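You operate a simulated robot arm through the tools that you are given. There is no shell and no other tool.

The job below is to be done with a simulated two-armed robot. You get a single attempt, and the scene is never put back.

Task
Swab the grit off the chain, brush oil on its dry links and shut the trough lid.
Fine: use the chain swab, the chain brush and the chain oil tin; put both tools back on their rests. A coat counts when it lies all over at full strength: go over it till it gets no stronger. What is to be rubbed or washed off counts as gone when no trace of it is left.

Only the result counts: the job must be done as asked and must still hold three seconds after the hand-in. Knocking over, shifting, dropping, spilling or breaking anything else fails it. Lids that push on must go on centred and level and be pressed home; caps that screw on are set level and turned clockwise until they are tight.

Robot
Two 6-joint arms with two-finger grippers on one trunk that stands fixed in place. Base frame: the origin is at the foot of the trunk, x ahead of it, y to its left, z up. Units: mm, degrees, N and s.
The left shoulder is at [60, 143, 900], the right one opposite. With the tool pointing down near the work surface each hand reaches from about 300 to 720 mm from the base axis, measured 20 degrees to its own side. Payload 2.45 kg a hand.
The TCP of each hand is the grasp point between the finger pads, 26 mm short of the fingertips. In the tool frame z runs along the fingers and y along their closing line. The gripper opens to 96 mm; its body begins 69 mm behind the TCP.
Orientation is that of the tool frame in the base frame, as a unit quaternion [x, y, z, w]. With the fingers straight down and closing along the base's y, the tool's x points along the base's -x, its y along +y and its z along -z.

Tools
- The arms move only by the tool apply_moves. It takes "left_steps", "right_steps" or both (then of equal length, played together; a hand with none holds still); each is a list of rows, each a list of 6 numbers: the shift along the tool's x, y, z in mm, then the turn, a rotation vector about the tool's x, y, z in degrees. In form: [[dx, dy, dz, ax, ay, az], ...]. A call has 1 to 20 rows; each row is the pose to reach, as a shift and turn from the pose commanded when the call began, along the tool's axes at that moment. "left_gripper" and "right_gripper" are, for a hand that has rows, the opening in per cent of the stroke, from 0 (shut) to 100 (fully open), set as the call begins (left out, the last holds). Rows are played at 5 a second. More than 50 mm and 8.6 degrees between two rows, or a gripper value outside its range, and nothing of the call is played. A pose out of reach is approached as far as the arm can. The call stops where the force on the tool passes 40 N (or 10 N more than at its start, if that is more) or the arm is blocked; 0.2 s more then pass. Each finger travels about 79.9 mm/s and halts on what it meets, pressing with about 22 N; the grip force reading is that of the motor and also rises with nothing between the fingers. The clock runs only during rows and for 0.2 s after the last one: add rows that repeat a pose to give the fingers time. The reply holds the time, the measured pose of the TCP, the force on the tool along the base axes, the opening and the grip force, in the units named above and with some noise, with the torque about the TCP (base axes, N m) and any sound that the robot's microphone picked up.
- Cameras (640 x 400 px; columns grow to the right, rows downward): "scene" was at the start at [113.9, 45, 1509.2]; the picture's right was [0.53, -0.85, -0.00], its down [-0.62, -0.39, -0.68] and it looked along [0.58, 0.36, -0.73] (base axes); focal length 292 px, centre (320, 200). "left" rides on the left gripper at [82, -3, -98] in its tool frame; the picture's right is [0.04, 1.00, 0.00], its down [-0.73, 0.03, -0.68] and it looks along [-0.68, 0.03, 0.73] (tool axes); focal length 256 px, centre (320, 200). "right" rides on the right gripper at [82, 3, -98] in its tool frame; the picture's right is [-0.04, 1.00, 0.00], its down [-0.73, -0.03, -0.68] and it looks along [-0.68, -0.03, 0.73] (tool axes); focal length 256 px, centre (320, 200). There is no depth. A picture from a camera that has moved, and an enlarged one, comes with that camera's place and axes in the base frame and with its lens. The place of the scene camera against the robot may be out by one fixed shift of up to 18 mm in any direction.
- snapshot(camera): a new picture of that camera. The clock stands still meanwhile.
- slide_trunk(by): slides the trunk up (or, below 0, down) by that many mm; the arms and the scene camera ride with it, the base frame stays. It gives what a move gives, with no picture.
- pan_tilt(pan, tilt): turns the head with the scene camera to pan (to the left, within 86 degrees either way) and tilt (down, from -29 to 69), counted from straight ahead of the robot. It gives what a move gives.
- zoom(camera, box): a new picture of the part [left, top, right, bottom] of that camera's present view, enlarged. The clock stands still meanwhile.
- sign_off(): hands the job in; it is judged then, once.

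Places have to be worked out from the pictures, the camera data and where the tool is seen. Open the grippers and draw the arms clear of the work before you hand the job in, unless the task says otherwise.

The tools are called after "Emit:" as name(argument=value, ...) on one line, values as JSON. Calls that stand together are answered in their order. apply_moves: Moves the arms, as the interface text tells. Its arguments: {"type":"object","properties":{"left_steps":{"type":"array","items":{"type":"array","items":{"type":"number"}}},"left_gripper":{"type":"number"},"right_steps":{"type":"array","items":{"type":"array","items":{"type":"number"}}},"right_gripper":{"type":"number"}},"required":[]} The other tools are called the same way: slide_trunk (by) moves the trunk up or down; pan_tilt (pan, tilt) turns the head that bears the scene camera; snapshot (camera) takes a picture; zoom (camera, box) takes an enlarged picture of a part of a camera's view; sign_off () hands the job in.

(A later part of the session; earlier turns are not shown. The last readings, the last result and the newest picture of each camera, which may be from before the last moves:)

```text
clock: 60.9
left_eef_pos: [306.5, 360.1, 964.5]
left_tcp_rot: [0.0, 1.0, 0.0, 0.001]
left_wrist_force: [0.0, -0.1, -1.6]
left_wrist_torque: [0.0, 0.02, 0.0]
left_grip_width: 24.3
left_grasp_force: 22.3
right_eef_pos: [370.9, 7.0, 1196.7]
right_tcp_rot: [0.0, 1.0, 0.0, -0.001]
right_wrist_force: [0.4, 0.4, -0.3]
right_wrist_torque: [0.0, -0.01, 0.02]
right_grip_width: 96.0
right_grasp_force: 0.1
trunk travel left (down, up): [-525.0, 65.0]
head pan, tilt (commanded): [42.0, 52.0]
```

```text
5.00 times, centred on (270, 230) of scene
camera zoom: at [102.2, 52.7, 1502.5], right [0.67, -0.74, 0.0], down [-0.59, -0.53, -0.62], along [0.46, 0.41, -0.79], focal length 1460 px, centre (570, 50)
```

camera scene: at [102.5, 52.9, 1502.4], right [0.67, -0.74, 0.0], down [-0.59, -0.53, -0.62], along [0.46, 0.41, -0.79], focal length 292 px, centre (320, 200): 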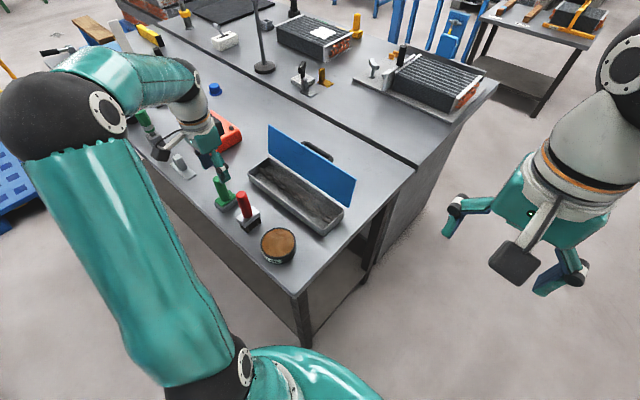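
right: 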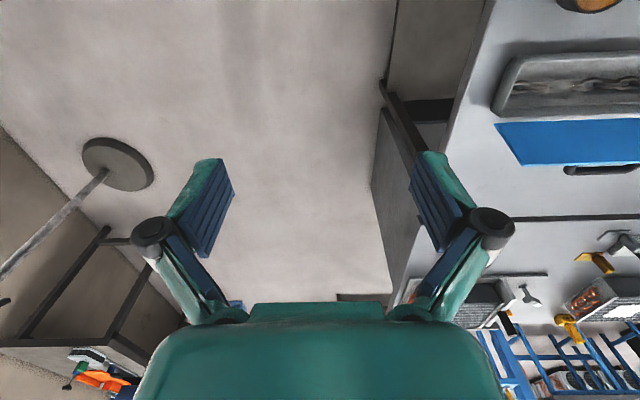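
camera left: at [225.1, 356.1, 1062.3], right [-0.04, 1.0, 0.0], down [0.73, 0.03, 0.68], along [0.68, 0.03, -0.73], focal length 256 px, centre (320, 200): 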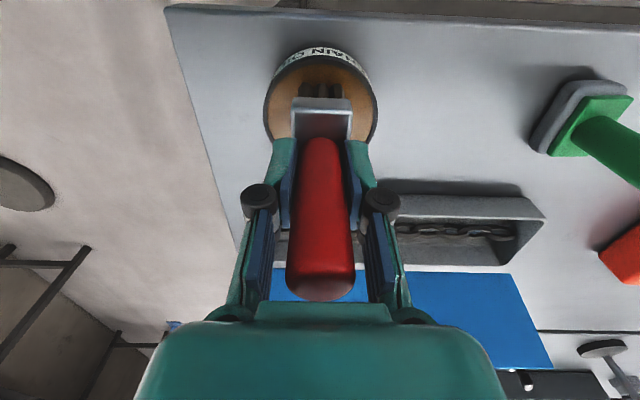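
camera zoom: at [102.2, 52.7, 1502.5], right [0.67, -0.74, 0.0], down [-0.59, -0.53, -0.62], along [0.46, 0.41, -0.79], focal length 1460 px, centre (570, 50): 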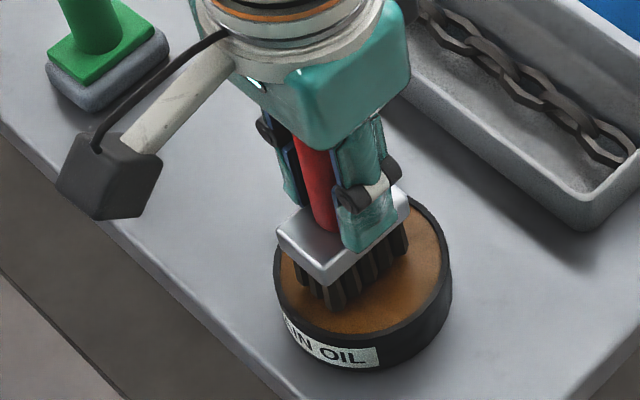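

The brush is well centred over the tin, bristles at the surface. I dip in small steps, watching force.

Emit:
apply_moves(left_steps=[[0, 0, 4, 0, 0, 0], [0, 0, 8, 0, 0, 0], [0, 0, 8, 0, 0, 0]])

Emit:
apply_moves(left_steps=[[0, 0, 3, 0, 0, 0], [0, 0, 6, 0, 0, 0], [0, 0, 6, 0, 0, 0]])

Emit:
zoom(camera="scene", box=[230, 190, 310, 270])

```text
clock: 61.7
left_eef_pos: [308.0, 359.5, 959.4]
left_tcp_rot: [0.0, 1.0, 0.001, 0.002]
left_wrist_force: [0.9, 0.7, 18.6]
left_wrist_torque: [0.02, 0.09, 0.0]
left_grip_width: 24.4
left_grasp_force: 21.7
right_eef_pos: [370.8, 4.8, 1197.8]
right_tcp_rot: [0.0, 1.0, 0.001, 0.0]
right_wrist_force: [0.7, 0.2, 0.3]
right_wrist_torque: [0.0, 0.01, 0.02]
right_grip_width: 96.1
right_grasp_force: 0.0
trunk travel left (down, up): [-525.0, 65.0]
head pan, tilt (commanded): [42.0, 52.0]
```

```text
clock: 62.2
left_eef_pos: [306.6, 361.1, 956.6]
left_tcp_rot: [-0.002, 1.0, 0.003, 0.004]
left_wrist_force: [-5.1, -4.6, 21.9]
left_wrist_torque: [-0.29, 0.5, 0.16]
left_grip_width: 24.1
left_grasp_force: 21.9
right_eef_pos: [370.7, 5.0, 1198.3]
right_tcp_rot: [0.001, 1.0, 0.001, 0.0]
right_wrist_force: [0.0, 0.1, 0.3]
right_wrist_torque: [0.01, -0.03, 0.0]
right_grip_width: 96.0
right_grasp_force: 0.2
trunk travel left (down, up): [-525.0, 65.0]
head pan, tilt (commanded): [42.0, 52.0]
stopped in row 2 (left hand): the force on the tool passed its limit at 44 N (the readings are from after the stop); the commanded pose is now the measured one
```

```text
5.00 times, centred on (270, 230) of scene
camera zoom: at [100.7, 51.0, 1502.6], right [0.67, -0.74, 0.0], down [-0.59, -0.53, -0.62], along [0.46, 0.41, -0.79], focal length 1460 px, centre (570, 50)
```

zoom: 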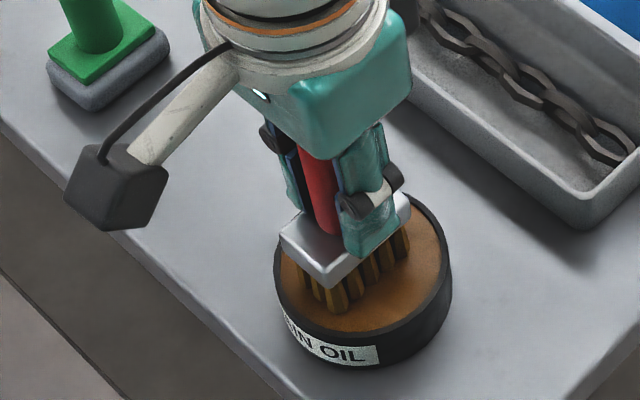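

The oil surface acts firm and the bristles have turned golden, so they are loaded. I lift off gently and check the tin hasn't moved.

Emit:
apply_moves(left_steps=[[0, 0, -4, 0, 0, 0], [0, 0, -20, 0, 0, 0], [0, 0, -55, 0, 0, 0], [0, 0, -90, 0, 0, 0], [0, 0, -90, 0, 0, 0]])

Emit:
snapshot(camera="left")

Emit:
zoom(camera="scene", box=[220, 150, 330, 270])

```text
clock: 63.4
left_eef_pos: [307.8, 360.2, 1047.1]
left_tcp_rot: [-0.001, 1.0, 0.002, 0.003]
left_wrist_force: [0.9, -0.4, -1.4]
left_wrist_torque: [0.0, 0.0, 0.03]
left_grip_width: 23.9
left_grasp_force: 21.7
right_eef_pos: [371.1, 7.1, 1197.4]
right_tcp_rot: [0.0, 1.0, 0.0, -0.001]
right_wrist_force: [-0.2, -0.3, 0.5]
right_wrist_torque: [0.04, 0.0, 0.0]
right_grip_width: 96.0
right_grasp_force: 0.1
trunk travel left (down, up): [-525.0, 65.0]
head pan, tilt (commanded): [42.0, 52.0]
```

```text
taken
camera left: at [225.8, 355.7, 1143.7], right [-0.04, 1.0, 0.0], down [0.73, 0.03, 0.68], along [0.68, 0.03, -0.73], focal length 256 px, centre (320, 200)
```

left: 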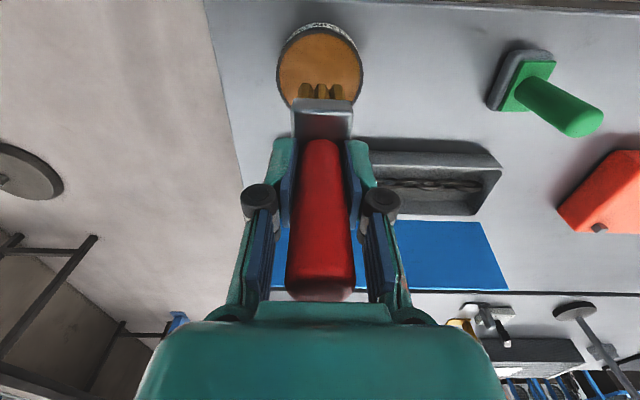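

```text
3.33 times, centred on (275, 210) of scene
camera zoom: at [102.8, 52.9, 1502.4], right [0.67, -0.74, 0.0], down [-0.59, -0.53, -0.62], along [0.46, 0.41, -0.79], focal length 974 px, centre (470, 167)
```

zoom: 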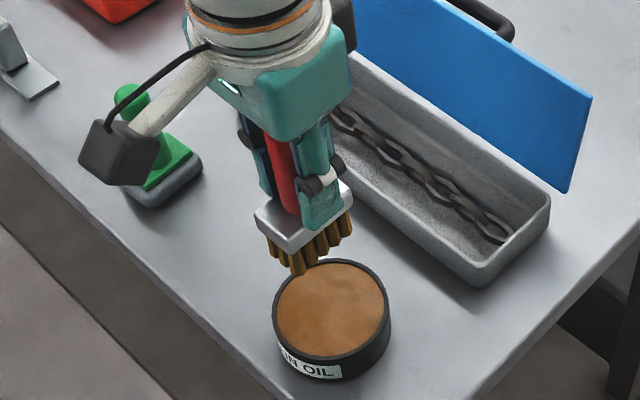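

The brush is loaded and the tin is in place. I level the wrist slightly and carry the brush over the low-y end of the chain.

Emit:
apply_moves(left_steps=[[-35, -5, 0, 0.1, 0.15, 0], [-70, -10, 0, 0.2, 0.3, 0], [-105, -15, 0, 0.2, 0.3, 0], [-142, -20, 0, 0.2, 0.3, 0], [-142, -20, 35, 0.2, 0.3, 0], [-142, -20, 70, 0.2, 0.3, 0], [-142, -20, 90, 0.2, 0.3, 0], [-142, -20, 90, 0.2, 0.3, 0], [-142, -20, 90, 0.2, 0.3, 0]])

Emit:
snapshot(camera="left")

Emit:
zoom(camera="scene", box=[265, 150, 360, 230])

```text
clock: 65.4
left_eef_pos: [449.7, 342.1, 956.5]
left_tcp_rot: [-0.001, 1.0, 0.0, 0.0]
left_wrist_force: [0.3, -0.1, -1.6]
left_wrist_torque: [-0.02, 0.0, 0.01]
left_grip_width: 24.0
left_grasp_force: 22.5
right_eef_pos: [370.7, 6.1, 1197.1]
right_tcp_rot: [0.001, 1.0, 0.0, 0.0]
right_wrist_force: [0.6, -0.2, -0.3]
right_wrist_torque: [0.03, 0.01, 0.01]
right_grip_width: 96.1
right_grasp_force: 0.0
trunk travel left (down, up): [-525.0, 65.0]
head pan, tilt (commanded): [42.0, 52.0]
```

```text
taken
camera left: at [368.8, 337.6, 1054.0], right [-0.04, 1.0, 0.0], down [0.73, 0.03, 0.68], along [0.68, 0.03, -0.73], focal length 256 px, centre (320, 200)
```

left: 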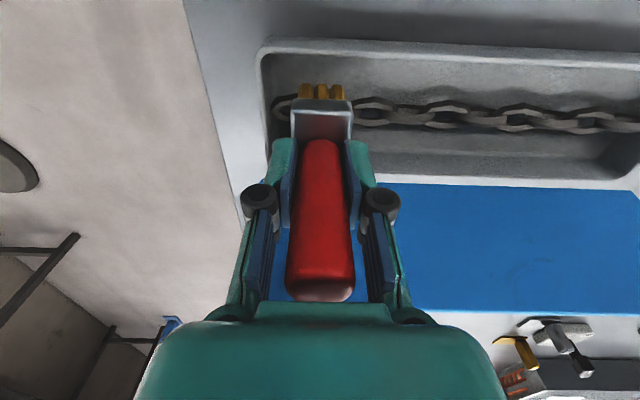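

```text
5.00 times, centred on (312, 190) of scene
camera zoom: at [102.7, 52.8, 1502.4], right [0.67, -0.74, 0.0], down [-0.59, -0.53, -0.62], along [0.46, 0.41, -0.79], focal length 1460 px, centre (358, 250)
```

zoom: 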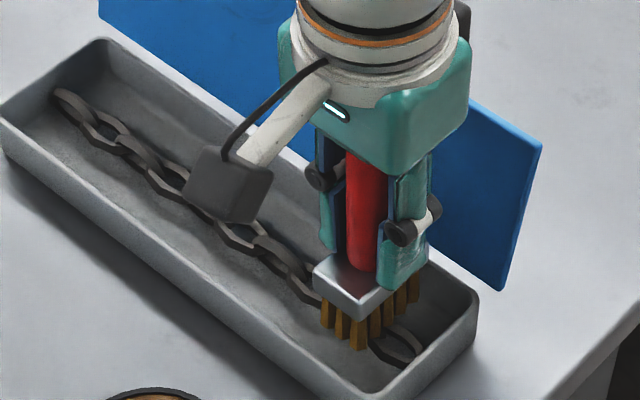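

The brush is above the chain near its low-y end. I lower it in small steps until light contact.

Emit:
apply_moves(left_steps=[[0, 0, 3, 0, 0, 0], [0, 0, 6, 0, 0, 0], [0, 0, 6, 0, 0, 0]])

Emit:
apply_moves(left_steps=[[0, 0, 1, 0, 0, 0], [0, 0, 2, 0, 0, 0], [0, 0, 2, 0, 0, 0]])

```text
clock: 66.2
left_eef_pos: [449.5, 341.2, 950.4]
left_tcp_rot: [-0.001, 1.0, 0.0, 0.0]
left_wrist_force: [-0.4, 0.1, -2.1]
left_wrist_torque: [0.01, -0.03, 0.01]
left_grip_width: 23.9
left_grasp_force: 21.7
right_eef_pos: [370.7, 6.6, 1198.1]
right_tcp_rot: [0.0, 1.0, 0.0, 0.0]
right_wrist_force: [0.1, 0.1, 0.2]
right_wrist_torque: [0.01, 0.04, -0.02]
right_grip_width: 95.8
right_grasp_force: 0.0
trunk travel left (down, up): [-525.0, 65.0]
head pan, tilt (commanded): [42.0, 52.0]
```

```text
clock: 67.0
left_eef_pos: [450.4, 341.5, 948.0]
left_tcp_rot: [-0.001, 1.0, 0.0, 0.001]
left_wrist_force: [0.6, 0.7, 1.6]
left_wrist_torque: [0.02, -0.02, 0.01]
left_grip_width: 24.1
left_grasp_force: 22.2
right_eef_pos: [370.5, 5.9, 1196.2]
right_tcp_rot: [0.0, 1.0, 0.0, -0.001]
right_wrist_force: [0.3, -0.1, -0.3]
right_wrist_torque: [0.01, 0.0, 0.04]
right_grip_width: 96.0
right_grasp_force: 0.1
trunk travel left (down, up): [-525.0, 65.0]
head pan, tilt (commanded): [42.0, 52.0]
```

Light contact at z≈948. I press 0.8 mm more and sweep slowly toward +y for a first oil stroke.

Emit:
apply_moves(left_steps=[[0, 0, 0.8, 0, 0, 0], [0, -7, 0.8, 0, 0, 0], [0, -12, 0.8, 0, 0, 0], [0, -4, 0.8, 0, 0, 0], [0, 4, 0.8, 0, 0, 0], [0, 12, 0.8, 0, 0, 0], [0, 20, 0.8, 0, 0, 0], [0, 28, 0.8, 0, 0, 0], [0, 36, 0.8, 0, 0, 0], [0, 44, 0.8, 0, 0, 0], [0, 52, 0.8, 0, 0, 0], [0, 60, 0.8, 0, 0, 0], [0, 60, 0.8, 0, 0, 0]])

Emit:
zoom(camera="left", box=[150, 30, 410, 190])

Emit:
zoom(camera="scene", box=[265, 150, 360, 230])

```text
clock: 69.8
left_eef_pos: [449.9, 400.0, 948.4]
left_tcp_rot: [0.0, 1.0, 0.001, 0.001]
left_wrist_force: [0.0, -5.2, 15.9]
left_wrist_torque: [-0.17, -0.07, 0.0]
left_grip_width: 24.1
left_grasp_force: 21.8
right_eef_pos: [370.9, 5.1, 1197.5]
right_tcp_rot: [0.0, 1.0, 0.001, 0.001]
right_wrist_force: [-0.7, -0.1, 0.2]
right_wrist_torque: [0.03, -0.02, 0.01]
right_grip_width: 95.8
right_grasp_force: 0.1
trunk travel left (down, up): [-525.0, 65.0]
head pan, tilt (commanded): [42.0, 52.0]
```

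```text
2.46 times, centred on (280, 110) of left
camera zoom: at [367.6, 396.5, 1045.7], right [-0.04, 1.0, 0.0], down [0.73, 0.03, 0.68], along [0.68, 0.03, -0.73], focal length 630 px, centre (418, 422)
```

zoom: 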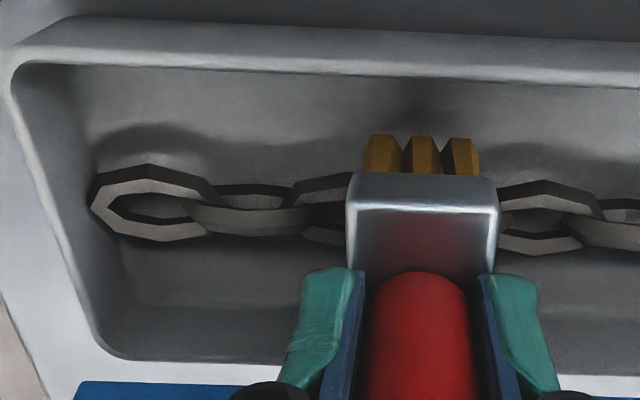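

```text
5.00 times, centred on (312, 190) of scene
camera zoom: at [101.3, 51.0, 1502.6], right [0.67, -0.74, 0.0], down [-0.59, -0.53, -0.62], along [0.46, 0.41, -0.79], focal length 1460 px, centre (358, 250)
```

zoom: 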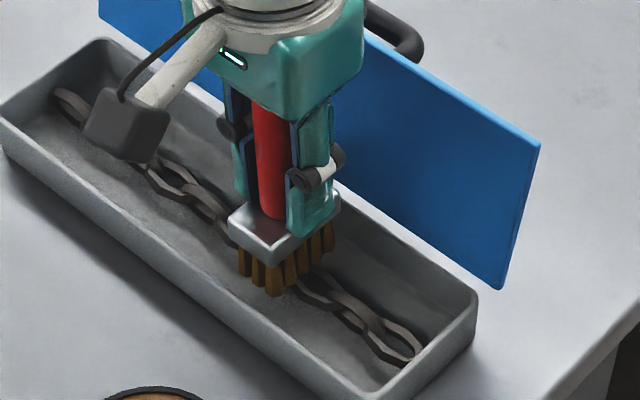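

No oil shows on this first stretch yet. I continue the stroke onto the next links and look for colour change.

Emit:
apply_moves(left_steps=[[0, 8, -0.3, 0, 0, 0], [0, 16, -0.3, 0, 0, 0], [0, 24, -0.3, 0, 0, 0], [0, 32, -0.3, 0, 0, 0], [0, 40, -0.3, 0, 0, 0], [0, 48, -0.3, 0, 0, 0], [0, 56, -0.3, 0, 0, 0], [0, 64, -0.3, 0, 0, 0], [0, 72, -0.3, 0, 0, 0], [0, 80, -0.3, 0, 0, 0], [0, 80, -0.3, 0, 0, 0]])

Emit:
zoom(camera="left", box=[110, 30, 430, 190])

Emit:
zoom(camera="scene", box=[265, 150, 360, 230])

```text
clock: 72.2
left_eef_pos: [448.7, 482.1, 947.2]
left_tcp_rot: [0.0, 1.0, 0.0, 0.001]
left_wrist_force: [0.9, 0.3, 1.7]
left_wrist_torque: [-0.01, -0.1, 0.0]
left_grip_width: 24.3
left_grasp_force: 22.1
right_eef_pos: [371.0, 6.2, 1197.1]
right_tcp_rot: [0.0, 1.0, 0.0, 0.0]
right_wrist_force: [0.7, 0.7, 0.1]
right_wrist_torque: [-0.03, 0.0, -0.03]
right_grip_width: 95.9
right_grasp_force: 0.0
trunk travel left (down, up): [-525.0, 65.0]
head pan, tilt (commanded): [42.0, 52.0]
```

```text
2.00 times, centred on (270, 110) of left
camera zoom: at [368.3, 477.7, 1045.9], right [-0.04, 1.0, 0.0], down [0.73, 0.03, 0.68], along [0.68, 0.03, -0.73], focal length 512 px, centre (420, 380)
```

zoom: 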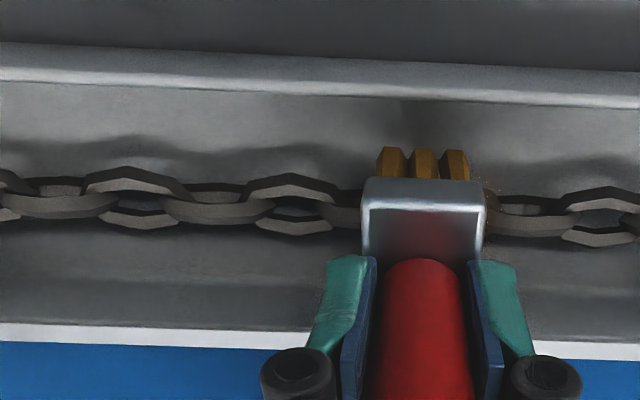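

```text
5.00 times, centred on (312, 190) of scene
camera zoom: at [102.5, 52.5, 1502.4], right [0.67, -0.74, 0.0], down [-0.59, -0.53, -0.62], along [0.46, 0.41, -0.79], focal length 1460 px, centre (358, 250)
```

zoom: 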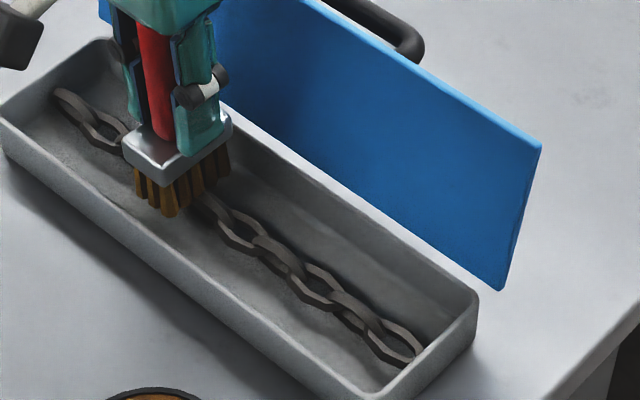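

Some brown specks appear just ahead of the brush at y≈500, so the dry links seem to be in the +y half. I continue stroking there.

Emit:
apply_moves(left_steps=[[0, 8, 0.5, 0, 0, 0], [0, 16, 0.5, 0, 0, 0], [0, 24, 0.5, 0, 0, 0], [0, 32, 0.5, 0, 0, 0], [0, 40, 0.5, 0, 0, 0], [0, 48, 0.5, 0, 0, 0], [0, 56, 0.5, 0, 0, 0], [0, 64, 0.5, 0, 0, 0], [0, 72, 0.5, 0, 0, 0], [0, 80, 0.5, 0, 0, 0], [0, 80, 0.5, 0, 0, 0]])

Emit:
zoom(camera="left", box=[110, 30, 430, 190])

Emit:
zoom(camera="scene", box=[245, 140, 340, 220])

```text
clock: 74.6
left_eef_pos: [447.7, 561.7, 947.6]
left_tcp_rot: [-0.002, 1.0, 0.0, 0.001]
left_wrist_force: [1.7, -3.1, 10.8]
left_wrist_torque: [-0.12, -0.08, 0.01]
left_grip_width: 24.1
left_grasp_force: 22.2
right_eef_pos: [370.8, 4.5, 1197.5]
right_tcp_rot: [0.0, 1.0, 0.001, 0.0]
right_wrist_force: [-0.2, 0.8, -0.7]
right_wrist_torque: [-0.04, 0.01, 0.01]
right_grip_width: 95.8
right_grasp_force: 0.2
trunk travel left (down, up): [-525.0, 65.0]
head pan, tilt (commanded): [42.0, 52.0]
```

```text
2.00 times, centred on (270, 110) of left
camera zoom: at [367.5, 557.4, 1045.8], right [-0.04, 1.0, 0.0], down [0.73, 0.03, 0.68], along [0.68, 0.03, -0.73], focal length 512 px, centre (420, 380)
```

zoom: 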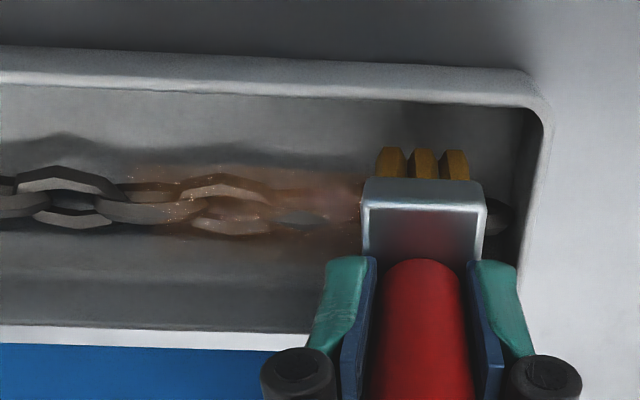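

```text
5.00 times, centred on (292, 180) of scene
camera zoom: at [101.8, 51.3, 1502.5], right [0.67, -0.74, 0.0], down [-0.59, -0.53, -0.62], along [0.46, 0.41, -0.79], focal length 1460 px, centre (458, 300)
```

zoom: 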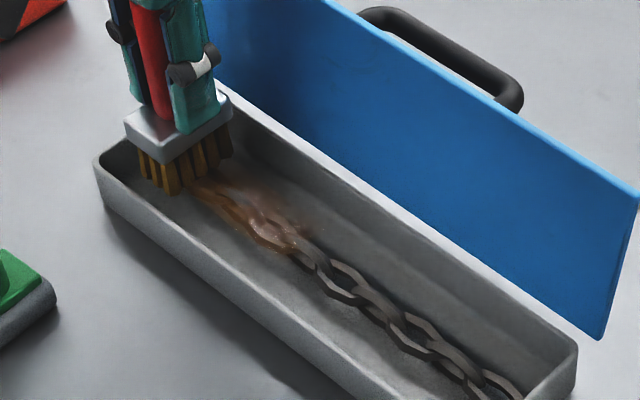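

Oil film is appearing over y≈490–550. I keep brushing back and forth across that stretch.

Emit:
apply_moves(left_steps=[[0, -10, 0, 0, 0, 0], [0, -20, 0, 0, 0, 0], [0, -30, 0, 0, 0, 0], [0, -40, 0, 0, 0, 0], [0, -50, 0, 0, 0, 0], [0, -60, 0, 0, 0, 0], [0, -70, 0, 0, 0, 0], [0, -80, 0, 0, 0, 0], [0, -70, 0, 0, 0, 0], [0, -60, 0, 0, 0, 0], [0, -50, 0, 0, 0, 0], [0, -40, 0, 0, 0, 0], [0, -30, 0, 0, 0, 0], [0, -20, 0, 0, 0, 0], [0, -10, 0, 0, 0, 0], [0, 0, 0, 0, 0, 0], [0, 6, 0, 0, 0, 0], [0, 6, 0, 0, 0, 0]])

Emit:
zoom(camera="left", box=[110, 30, 430, 190])

Emit:
zoom(camera="scene", box=[245, 140, 340, 220])

```text
clock: 78.4
left_eef_pos: [449.4, 565.6, 947.2]
left_tcp_rot: [0.0, 1.0, 0.001, 0.0]
left_wrist_force: [-0.3, -5.0, 15.6]
left_wrist_torque: [-0.23, 0.12, 0.03]
left_grip_width: 24.0
left_grasp_force: 22.1
right_eef_pos: [369.6, 3.7, 1197.7]
right_tcp_rot: [-0.001, 1.0, 0.001, 0.0]
right_wrist_force: [1.4, -0.4, 0.2]
right_wrist_torque: [0.0, 0.02, -0.01]
right_grip_width: 95.9
right_grasp_force: 0.1
trunk travel left (down, up): [-525.0, 65.0]
head pan, tilt (commanded): [42.0, 52.0]
```

```text
2.00 times, centred on (270, 110) of left
camera zoom: at [368.4, 561.8, 1045.7], right [-0.04, 1.0, 0.0], down [0.73, 0.03, 0.68], along [0.68, 0.03, -0.73], focal length 512 px, centre (420, 380)
```

zoom: 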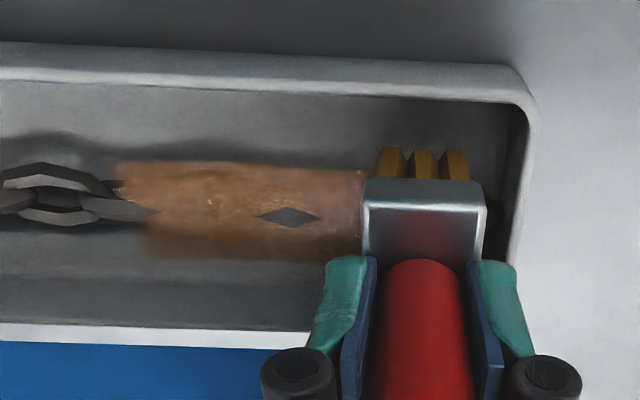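

```text
5.00 times, centred on (292, 180) of scene
camera zoom: at [101.3, 50.6, 1502.7], right [0.67, -0.74, 0.0], down [-0.59, -0.53, -0.62], along [0.46, 0.41, -0.79], focal length 1460 px, centre (458, 300)
```

zoom: 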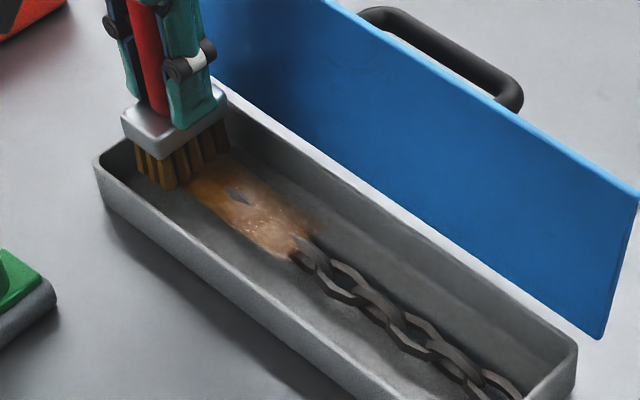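

The oil film is building into a rectangular coat from y≈490 up. I continue strokes and then lift to inspect its extent.

Emit:
apply_moves(left_steps=[[0, -10, 0, 0, 0, 0], [0, -20, 0, 0, 0, 0], [0, -30, 0, 0, 0, 0], [0, -40, 0, 0, 0, 0], [0, -50, 0, 0, 0, 0], [0, -60, 0, 0, 0, 0], [0, -70, 0, 0, 0, 0], [0, -80, 0, 0, 0, 0], [0, -90, 0, 0, 0, 0], [0, -80, 0, 0, 0, 0], [0, -70, 0, 0, 0, 0], [0, -60, 0, 0, 0, 0], [0, -50, 0, 0, 0, 0], [0, -40, 0, 0, 0, 0], [0, -30, 0, 0, 0, 0], [0, -20, 0, 0, 0, 0], [0, -10, 0, 0, 0, 0], [0, 0, 0, 0, 0, 0]])

Emit:
apply_moves(left_steps=[[0, -12, -20, 0, 0, 0], [0, -50, -60, 0, 0, 0], [0, -90, -70, 0, 0, 0], [0, -135, -70, 0, 0, 0], [0, -180, -70, 0, 0, 0], [0, -180, -70, 0, 0, 0]])

Emit:
snapshot(camera="left")

Emit:
zoom(camera="scene", box=[245, 140, 340, 220])

```text
clock: 82.2
left_eef_pos: [448.9, 566.1, 946.9]
left_tcp_rot: [-0.001, 1.0, 0.001, 0.001]
left_wrist_force: [-0.6, -3.3, 12.9]
left_wrist_torque: [-0.12, 0.08, 0.05]
left_grip_width: 24.1
left_grasp_force: 21.9
right_eef_pos: [370.6, 5.8, 1197.7]
right_tcp_rot: [-0.001, 1.0, 0.001, 0.001]
right_wrist_force: [0.5, 0.2, 0.8]
right_wrist_torque: [-0.01, -0.01, 0.0]
right_grip_width: 96.1
right_grasp_force: 0.0
trunk travel left (down, up): [-525.0, 65.0]
head pan, tilt (commanded): [42.0, 52.0]
```

```text
refused: row 2 steps farther than a row can; nothing moved
```

```text
taken
camera left: at [367.4, 563.7, 1045.7], right [-0.04, 1.0, 0.0], down [0.73, 0.03, 0.68], along [0.68, 0.03, -0.73], focal length 256 px, centre (320, 200)
```

left: 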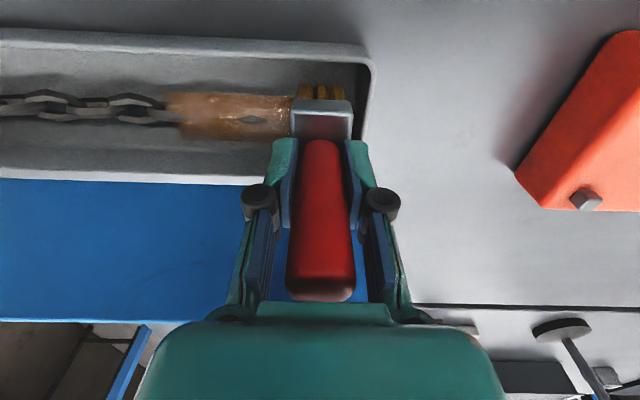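

```text
5.00 times, centred on (292, 180) of scene
camera zoom: at [101.4, 50.9, 1502.6], right [0.67, -0.74, 0.0], down [-0.59, -0.53, -0.62], along [0.46, 0.41, -0.79], focal length 1460 px, centre (458, 300)
```

zoom: 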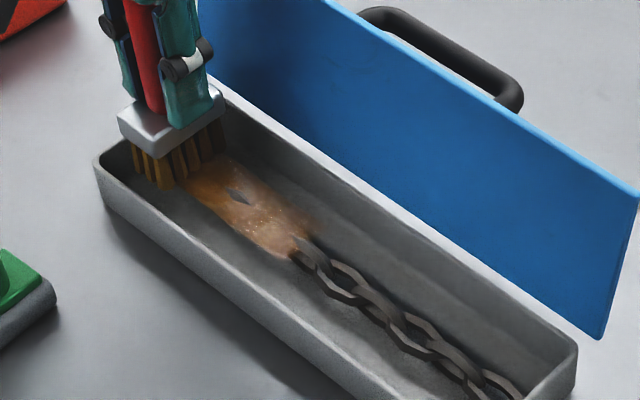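

Now I lift straight up and back along −y in smaller rows to view the coat.

Emit:
apply_moves(left_steps=[[0, 0, -20, 0, 0, 0], [0, 0, -50, 0, 0, 0], [0, -20, -80, 0, 0, 0], [0, -60, -80, 0, 0, 0], [0, -105, -80, 0, 0, 0], [0, -150, -80, 0, 0, 0], [0, -190, -80, 0, 0, 0], [0, -190, -80, 0, 0, 0]])

Emit:
zoom(camera="left", box=[380, 10, 600, 150])

Emit:
zoom(camera="scene", box=[245, 145, 320, 210])

Emit:
snapshot(camera="left")

```text
clock: 84.0
left_eef_pos: [451.0, 378.7, 1027.6]
left_tcp_rot: [0.0, 1.0, 0.0, 0.001]
left_wrist_force: [0.5, 0.0, -1.3]
left_wrist_torque: [-0.01, -0.01, -0.06]
left_grip_width: 24.2
left_grasp_force: 22.3
right_eef_pos: [371.6, 6.0, 1197.2]
right_tcp_rot: [0.0, 1.0, 0.0, 0.0]
right_wrist_force: [0.7, 0.1, 0.7]
right_wrist_torque: [0.01, -0.03, 0.01]
right_grip_width: 95.8
right_grasp_force: 0.0
trunk travel left (down, up): [-525.0, 65.0]
head pan, tilt (commanded): [42.0, 52.0]
```

```text
2.86 times, centred on (490, 80) of left
camera zoom: at [369.5, 374.2, 1125.3], right [-0.04, 1.0, 0.0], down [0.73, 0.03, 0.68], along [0.68, 0.03, -0.73], focal length 731 px, centre (-166, 543)
```

zoom: 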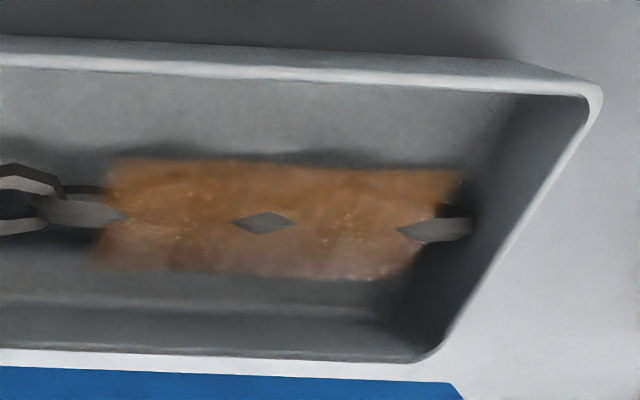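

```text
6.15 times, centred on (282, 178) of scene
camera zoom: at [102.7, 53.3, 1502.4], right [0.67, -0.74, 0.0], down [-0.59, -0.53, -0.61], along [0.46, 0.41, -0.79], focal length 1797 px, centre (551, 338)
```

zoom: 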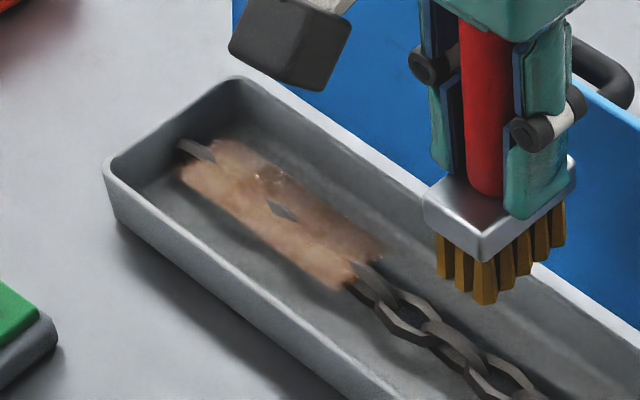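

```text
taken
camera left: at [369.5, 374.2, 1125.3], right [-0.04, 1.0, 0.0], down [0.73, 0.03, 0.68], along [0.68, 0.03, -0.73], focal length 256 px, centre (320, 200)
```

left: 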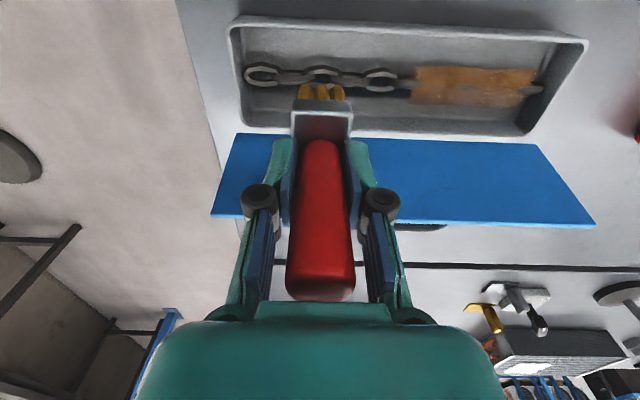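

The coat covers roughly x 435–470, y 470–582 with a thinner far side. I shift the brush ~3.5 mm toward the lid and brush the whole patch again, edge to edge.

Emit:
apply_moves(left_steps=[[-2, 45, 0, 0, 0, 0], [-3.5, 91, 0, 0, 0, 0], [-3.5, 91, 40, 0, 0, 0], [-3.5, 91, 75, 0, 0, 0], [-3.5, 91, 80.5, 0, 0, 0], [-3.5, 100, 80.5, 0, 0, 0], [-3.5, 110, 80.5, 0, 0, 0], [-3.5, 120, 80.5, 0, 0, 0], [-3.5, 130, 80.5, 0, 0, 0], [-3.5, 140, 80.5, 0, 0, 0], [-3.5, 150, 80.5, 0, 0, 0], [-3.5, 160, 80.5, 0, 0, 0], [-3.5, 170, 80.5, 0, 0, 0], [-3.5, 180, 80.5, 0, 0, 0], [-3.5, 190, 80.5, 0, 0, 0], [-3.5, 194, 80.5, 0, 0, 0], [-3.5, 194, 80.5, 0, 0, 0]])

Emit:
apply_moves(left_steps=[[0, -10, 0, 0, 0, 0], [0, -20, 0, 0, 0, 0], [0, -30, 0, 0, 0, 0], [0, -40, 0, 0, 0, 0], [0, -50, 0, 0, 0, 0], [0, -60, 0, 0, 0, 0], [0, -70, 0, 0, 0, 0], [0, -80, 0, 0, 0, 0], [0, -90, 0, 0, 0, 0], [0, -103, 0, 0, 0, 0], [0, -103, -30, 0, 0, 0], [0, -103, -70, 0, 0, 0], [0, -140, -80, 0, 0, 0], [0, -185, -80, 0, 0, 0], [0, -185, -80, 0, 0, 0]])

Emit:
zoom(camera="left", box=[380, 10, 600, 150])

Emit:
zoom(camera="scene", box=[245, 145, 320, 210])

```text
clock: 87.6
left_eef_pos: [453.0, 571.2, 947.4]
left_tcp_rot: [-0.001, 1.0, 0.002, 0.002]
left_wrist_force: [0.7, -4.3, 12.3]
left_wrist_torque: [-0.19, 0.02, 0.03]
left_grip_width: 23.9
left_grasp_force: 21.8
right_eef_pos: [369.6, 5.2, 1198.3]
right_tcp_rot: [0.0, 1.0, 0.0, -0.001]
right_wrist_force: [-0.2, 0.3, 0.8]
right_wrist_torque: [-0.01, -0.02, 0.02]
right_grip_width: 96.1
right_grasp_force: 0.1
trunk travel left (down, up): [-525.0, 65.0]
head pan, tilt (commanded): [42.0, 52.0]
```

```text
clock: 90.8
left_eef_pos: [454.9, 386.9, 1026.5]
left_tcp_rot: [0.0, 1.0, 0.0, 0.0]
left_wrist_force: [0.2, -0.6, -0.5]
left_wrist_torque: [0.0, 0.01, -0.02]
left_grip_width: 24.1
left_grasp_force: 21.8
right_eef_pos: [371.6, 7.1, 1197.0]
right_tcp_rot: [0.0, 1.0, 0.0, 0.0]
right_wrist_force: [-0.5, -0.6, -0.6]
right_wrist_torque: [-0.01, 0.01, 0.04]
right_grip_width: 96.0
right_grasp_force: 0.0
trunk travel left (down, up): [-525.0, 65.0]
head pan, tilt (commanded): [42.0, 52.0]
```

```text
2.86 times, centred on (490, 80) of left
camera zoom: at [374.0, 383.3, 1124.4], right [-0.04, 1.0, 0.0], down [0.73, 0.03, 0.68], along [0.68, 0.03, -0.73], focal length 731 px, centre (-166, 543)
```

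zoom: 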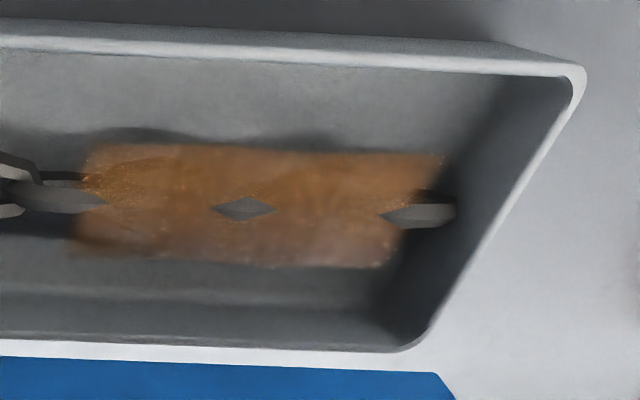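

```text
6.15 times, centred on (282, 178) of scene
camera zoom: at [102.9, 53.2, 1502.3], right [0.67, -0.74, 0.0], down [-0.59, -0.53, -0.61], along [0.46, 0.41, -0.79], focal length 1797 px, centre (551, 338)
```

zoom: 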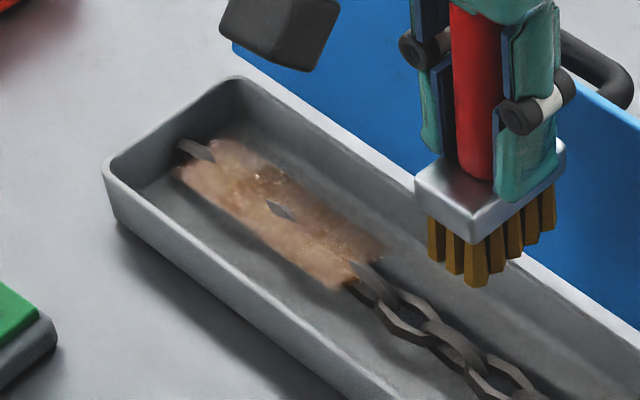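

The coat is getting denser but still uneven. I go over it several more times.

Emit:
apply_moves(left_steps=[[0, 40, 0, 0, 0, 0], [0, 80, 0, 0, 0, 0], [0, 80, 40, 0, 0, 0], [0, 80, 75, 0, 0, 0], [0, 80, 80.5, 0, 0, 0], [0, 91, 80.7, 0, 0, 0], [0, 102, 80.7, 0, 0, 0], [0, 113, 80.7, 0, 0, 0], [0, 124, 80.7, 0, 0, 0], [0, 135, 80.7, 0, 0, 0], [0, 146, 80.7, 0, 0, 0], [0, 157, 80.7, 0, 0, 0], [0, 168, 80.7, 0, 0, 0], [0, 179, 80.7, 0, 0, 0], [0, 186, 80.7, 0, 0, 0], [0, 186, 80.7, 0, 0, 0]])

Emit:
apply_moves(left_steps=[[0, -12, 0, 0, 0, 0], [0, -24, 0, 0, 0, 0], [0, -36, 0, 0, 0, 0], [0, -48, 0, 0, 0, 0], [0, -60, 0, 0, 0, 0], [0, -72, 0, 0, 0, 0], [0, -84, 0, 0, 0, 0], [0, -96, 0, 0, 0, 0], [0, -106, 0, 0, 0, 0], [0, -96, 0, 0, 0, 0], [0, -84, 0, 0, 0, 0], [0, -72, 0, 0, 0, 0], [0, -60, 0, 0, 0, 0], [0, -48, 0, 0, 0, 0], [0, -36, 0, 0, 0, 0], [0, -24, 0, 0, 0, 0], [0, -12, 0, 0, 0, 0], [0, 0, 0, 0, 0, 0]])

Emit:
apply_moves(left_steps=[[0, -12, 0, 0, 0, 0], [0, -24, 0, 0, 0, 0], [0, -36, 0, 0, 0, 0], [0, -48, 0, 0, 0, 0], [0, -60, 0, 0, 0, 0], [0, -72, 0, 0, 0, 0], [0, -84, 0, 0, 0, 0], [0, -96, 0, 0, 0, 0], [0, -106, 0, 0, 0, 0], [0, -106, -35, 0, 0, 0], [0, -106, -75, 0, 0, 0], [0, -140, -80, 0, 0, 0], [0, -186, -80, 0, 0, 0], [0, -186, -80, 0, 0, 0]])

Emit:
zoom(camera="left", box=[380, 10, 600, 150])

Emit:
zoom(camera="scene", box=[245, 145, 320, 210])

```text
clock: 94.2
left_eef_pos: [451.1, 571.3, 947.7]
left_tcp_rot: [-0.001, 1.0, 0.001, 0.001]
left_wrist_force: [0.0, -6.8, 20.4]
left_wrist_torque: [-0.28, -0.11, 0.01]
left_grip_width: 24.0
left_grasp_force: 22.3
right_eef_pos: [369.2, 4.5, 1197.1]
right_tcp_rot: [0.0, 1.0, 0.001, 0.001]
right_wrist_force: [0.3, -0.3, 0.0]
right_wrist_torque: [0.0, 0.01, 0.01]
right_grip_width: 96.1
right_grasp_force: 0.0
trunk travel left (down, up): [-525.0, 65.0]
head pan, tilt (commanded): [42.0, 52.0]
```

```text
clock: 98.0
left_eef_pos: [452.1, 571.6, 946.9]
left_tcp_rot: [0.0, 1.0, 0.001, 0.001]
left_wrist_force: [0.6, -7.3, 21.4]
left_wrist_torque: [-0.23, 0.0, 0.01]
left_grip_width: 23.9
left_grasp_force: 22.4
right_eef_pos: [370.1, 4.2, 1197.4]
right_tcp_rot: [0.0, 1.0, 0.001, 0.0]
right_wrist_force: [0.2, 0.1, -0.4]
right_wrist_torque: [-0.02, 0.03, 0.02]
right_grip_width: 96.0
right_grasp_force: 0.1
trunk travel left (down, up): [-525.0, 65.0]
head pan, tilt (commanded): [42.0, 52.0]
```

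```text
clock: 101.0
left_eef_pos: [455.2, 386.0, 1024.4]
left_tcp_rot: [0.0, 1.0, 0.0, 0.0]
left_wrist_force: [-0.5, 0.7, -1.7]
left_wrist_torque: [0.02, 0.07, -0.05]
left_grip_width: 23.9
left_grasp_force: 22.3
right_eef_pos: [371.7, 6.0, 1197.4]
right_tcp_rot: [0.0, 1.0, 0.001, -0.001]
right_wrist_force: [0.0, 0.5, -0.3]
right_wrist_torque: [0.01, 0.03, -0.02]
right_grip_width: 96.0
right_grasp_force: 0.0
trunk travel left (down, up): [-525.0, 65.0]
head pan, tilt (commanded): [42.0, 52.0]
```

```text
2.86 times, centred on (490, 80) of left
camera zoom: at [373.8, 381.9, 1122.9], right [-0.04, 1.0, 0.0], down [0.73, 0.03, 0.68], along [0.68, 0.03, -0.73], focal length 731 px, centre (-166, 543)
```

zoom: 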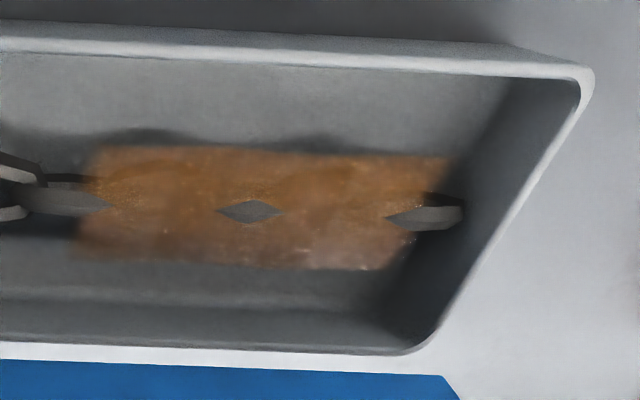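

```text
6.15 times, centred on (282, 178) of scene
camera zoom: at [103.0, 53.3, 1502.3], right [0.67, -0.74, 0.0], down [-0.59, -0.53, -0.61], along [0.46, 0.41, -0.79], focal length 1797 px, centre (551, 338)
```

zoom: 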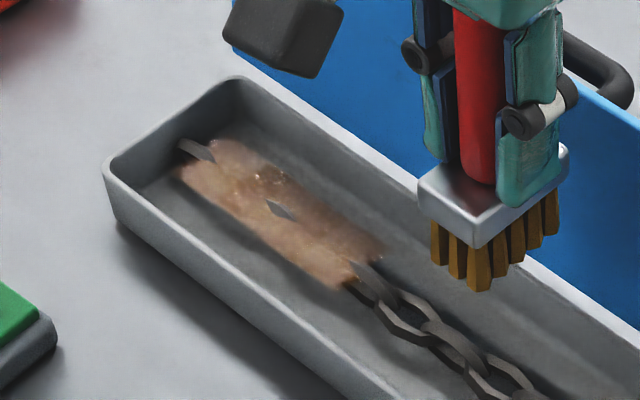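

The coat looks nearly uniform. I re-dip the brush to make sure it is not running dry, going back over the tin.

Emit:
apply_moves(left_steps=[[40, -7, 0, 0, 0, 0], [80, -14, 0, 0, 0, 0], [120, -21, 0, 0, 0, 0], [148, -26, 0, 0, 0, 0], [148, -26, 30, 0, 0, 0], [148, -26, 60, 0, 0, 0], [148, -26, 60, 0, 0, 0]])

Emit:
snapshot(camera="left")

Emit:
zoom(camera="scene", box=[230, 190, 310, 270])

```text
clock: 102.6
left_eef_pos: [306.3, 359.7, 963.7]
left_tcp_rot: [-0.001, 1.0, 0.0, 0.001]
left_wrist_force: [-0.8, 0.0, -0.6]
left_wrist_torque: [0.04, 0.02, -0.03]
left_grip_width: 24.0
left_grasp_force: 21.6
right_eef_pos: [370.3, 6.7, 1196.9]
right_tcp_rot: [0.0, 1.0, 0.001, 0.0]
right_wrist_force: [0.8, 0.2, -0.6]
right_wrist_torque: [-0.01, 0.01, 0.01]
right_grip_width: 95.9
right_grasp_force: 0.0
trunk travel left (down, up): [-525.0, 65.0]
head pan, tilt (commanded): [42.0, 52.0]
```

```text
taken
camera left: at [224.4, 356.3, 1061.1], right [-0.04, 1.0, 0.0], down [0.73, 0.03, 0.68], along [0.68, 0.03, -0.73], focal length 256 px, centre (320, 200)
```

left: 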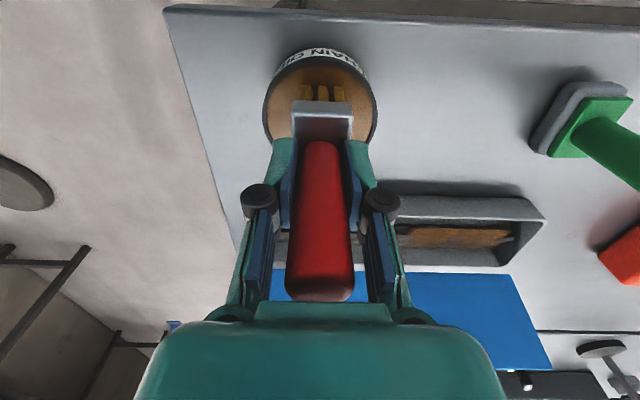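

```text
5.00 times, centred on (270, 230) of scene
camera zoom: at [102.4, 52.7, 1502.4], right [0.67, -0.74, 0.0], down [-0.59, -0.53, -0.62], along [0.46, 0.41, -0.79], focal length 1460 px, centre (570, 50)
```

zoom: 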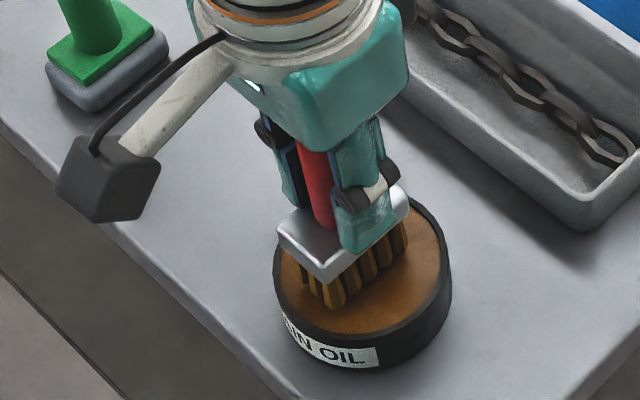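

The brush is over the tin again. I lower gently to just touch the oil with a few newtons.

Emit:
apply_moves(left_steps=[[0, 0, 2, 0, 0, 0], [0, 0, 3.5, 0, 0, 0], [0, 0, 3.5, 0, 0, 0]])

Emit:
apply_moves(left_steps=[[0, 0, 1, 0, 0, 0], [0, 0, 1.5, 0, 0, 0], [0, 0, 1.5, 0, 0, 0]])

```text
clock: 103.4
left_eef_pos: [306.5, 360.6, 959.6]
left_tcp_rot: [0.0, 1.0, 0.0, 0.001]
left_wrist_force: [-0.3, -0.9, -1.3]
left_wrist_torque: [0.0, -0.01, 0.02]
left_grip_width: 24.2
left_grasp_force: 22.3
right_eef_pos: [371.1, 6.5, 1196.4]
right_tcp_rot: [0.0, 1.0, 0.0, 0.0]
right_wrist_force: [0.7, -0.1, -0.8]
right_wrist_torque: [0.0, -0.02, 0.03]
right_grip_width: 95.9
right_grasp_force: 0.0
trunk travel left (down, up): [-525.0, 65.0]
head pan, tilt (commanded): [42.0, 52.0]
```

```text
clock: 104.2
left_eef_pos: [305.7, 360.8, 960.2]
left_tcp_rot: [-0.001, 1.0, 0.0, 0.001]
left_wrist_force: [0.5, -0.5, -0.9]
left_wrist_torque: [-0.02, 0.01, 0.03]
left_grip_width: 24.2
left_grasp_force: 21.6
right_eef_pos: [371.0, 5.8, 1197.1]
right_tcp_rot: [-0.001, 1.0, -0.001, 0.0]
right_wrist_force: [0.9, -0.4, 0.0]
right_wrist_torque: [0.0, -0.01, -0.03]
right_grip_width: 95.9
right_grasp_force: 0.0
trunk travel left (down, up): [-525.0, 65.0]
head pan, tilt (commanded): [42.0, 52.0]
```

Not touching yet; I go down another 1.5 mm at a time.

Emit:
apply_moves(left_steps=[[0, 0, 1, 0, 0, 0], [0, 0, 1.5, 0, 0, 0], [0, 0, 1.5, 0, 0, 0]])

Emit:
apply_moves(left_steps=[[0, 0, 0.7, 0, 0, 0], [0, 0, 1.2, 0, 0, 0], [0, 0, 1.2, 0, 0, 0]])

```text
clock: 105.0
left_eef_pos: [305.4, 360.9, 958.0]
left_tcp_rot: [-0.001, 1.0, 0.0, 0.002]
left_wrist_force: [0.7, 0.6, -0.2]
left_wrist_torque: [-0.02, -0.03, 0.02]
left_grip_width: 24.2
left_grasp_force: 21.9
right_eef_pos: [370.8, 6.2, 1196.4]
right_tcp_rot: [0.0, 1.0, 0.0, 0.001]
right_wrist_force: [-1.7, 0.4, 0.0]
right_wrist_torque: [-0.02, -0.01, -0.02]
right_grip_width: 96.0
right_grasp_force: 0.1
trunk travel left (down, up): [-525.0, 65.0]
head pan, tilt (commanded): [42.0, 52.0]
```

```text
clock: 105.8
left_eef_pos: [306.4, 358.9, 957.0]
left_tcp_rot: [0.0, 1.0, -0.001, 0.001]
left_wrist_force: [-0.9, -1.2, -1.3]
left_wrist_torque: [0.01, -0.01, 0.01]
left_grip_width: 24.2
left_grasp_force: 22.0
right_eef_pos: [371.1, 7.3, 1196.1]
right_tcp_rot: [0.0, 1.0, 0.001, 0.0]
right_wrist_force: [-0.3, -0.5, 0.3]
right_wrist_torque: [0.01, 0.02, -0.04]
right_grip_width: 96.3
right_grasp_force: 0.0
trunk travel left (down, up): [-525.0, 65.0]
head pan, tilt (commanded): [42.0, 52.0]
```

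Emit:
apply_moves(left_steps=[[0, 0, 0.7, 0, 0, 0], [0, 0, 1.2, 0, 0, 0], [0, 0, 1.2, 0, 0, 0]])

Emit:
apply_moves(left_steps=[[0, 0, 0.7, 0, 0, 0], [0, 0, 1.2, 0, 0, 0], [0, 0, 1.2, 0, 0, 0]])

```text
clock: 106.6
left_eef_pos: [306.3, 360.1, 957.3]
left_tcp_rot: [-0.001, 1.0, 0.001, 0.001]
left_wrist_force: [-0.9, 2.1, 9.7]
left_wrist_torque: [0.13, 0.04, -0.02]
left_grip_width: 24.1
left_grasp_force: 22.3
right_eef_pos: [370.7, 7.5, 1197.4]
right_tcp_rot: [0.0, 1.0, -0.001, 0.0]
right_wrist_force: [-0.3, -0.1, -1.0]
right_wrist_torque: [0.0, -0.01, 0.03]
right_grip_width: 96.1
right_grasp_force: 0.0
trunk travel left (down, up): [-525.0, 65.0]
head pan, tilt (commanded): [42.0, 52.0]
```

```text
clock: 107.4
left_eef_pos: [304.6, 358.6, 957.2]
left_tcp_rot: [0.0, 1.0, 0.002, 0.003]
left_wrist_force: [3.4, 5.9, 31.4]
left_wrist_torque: [0.23, 0.02, -0.03]
left_grip_width: 24.1
left_grasp_force: 22.0
right_eef_pos: [370.6, 5.7, 1197.1]
right_tcp_rot: [0.0, 1.0, 0.0, 0.0]
right_wrist_force: [-1.0, 0.0, -0.6]
right_wrist_torque: [0.01, 0.02, 0.0]
right_grip_width: 96.1
right_grasp_force: 0.0
trunk travel left (down, up): [-525.0, 65.0]
head pan, tilt (commanded): [42.0, 52.0]
```

The brush pressed the oil firmly (up to 31 N briefly), so it is reloaded. I lift and check the tin and brush attitude.

Emit:
apply_moves(left_steps=[[0, 0, -3, 0, 0, 0], [0, 0, -25, 0, 0, 0], [0, 0, -65, 0, 0, 0], [0, 0, -75, 0, 0, 0], [0, 0, -75, 0, 0, 0]])

Emit:
snapshot(camera="left")

Emit:
zoom(camera="scene", box=[220, 160, 320, 270])

```text
clock: 108.6
left_eef_pos: [304.8, 360.2, 1030.6]
left_tcp_rot: [0.0, 1.0, 0.001, 0.001]
left_wrist_force: [-0.5, -0.3, -1.0]
left_wrist_torque: [-0.01, 0.02, -0.02]
left_grip_width: 24.0
left_grasp_force: 21.9
right_eef_pos: [371.4, 6.1, 1197.5]
right_tcp_rot: [0.0, 1.0, 0.0, -0.001]
right_wrist_force: [-0.2, -0.6, -0.7]
right_wrist_torque: [-0.02, -0.02, 0.02]
right_grip_width: 96.3
right_grasp_force: 0.1
trunk travel left (down, up): [-525.0, 65.0]
head pan, tilt (commanded): [42.0, 52.0]
```

```text
taken
camera left: at [223.5, 356.1, 1128.1], right [-0.04, 1.0, 0.0], down [0.73, 0.03, 0.68], along [0.68, 0.03, -0.73], focal length 256 px, centre (320, 200)
```

left: 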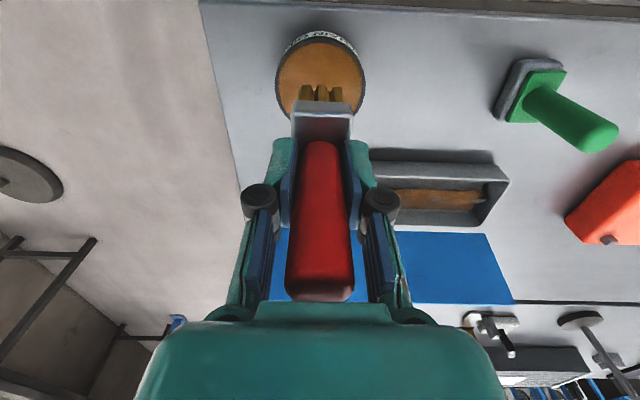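

```text
3.64 times, centred on (270, 215) of scene
camera zoom: at [102.3, 52.7, 1502.4], right [0.67, -0.74, 0.0], down [-0.59, -0.53, -0.62], along [0.46, 0.41, -0.79], focal length 1062 px, centre (502, 146)
```

zoom: 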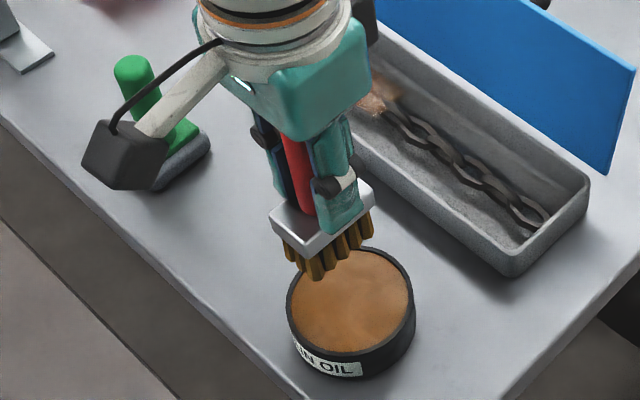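

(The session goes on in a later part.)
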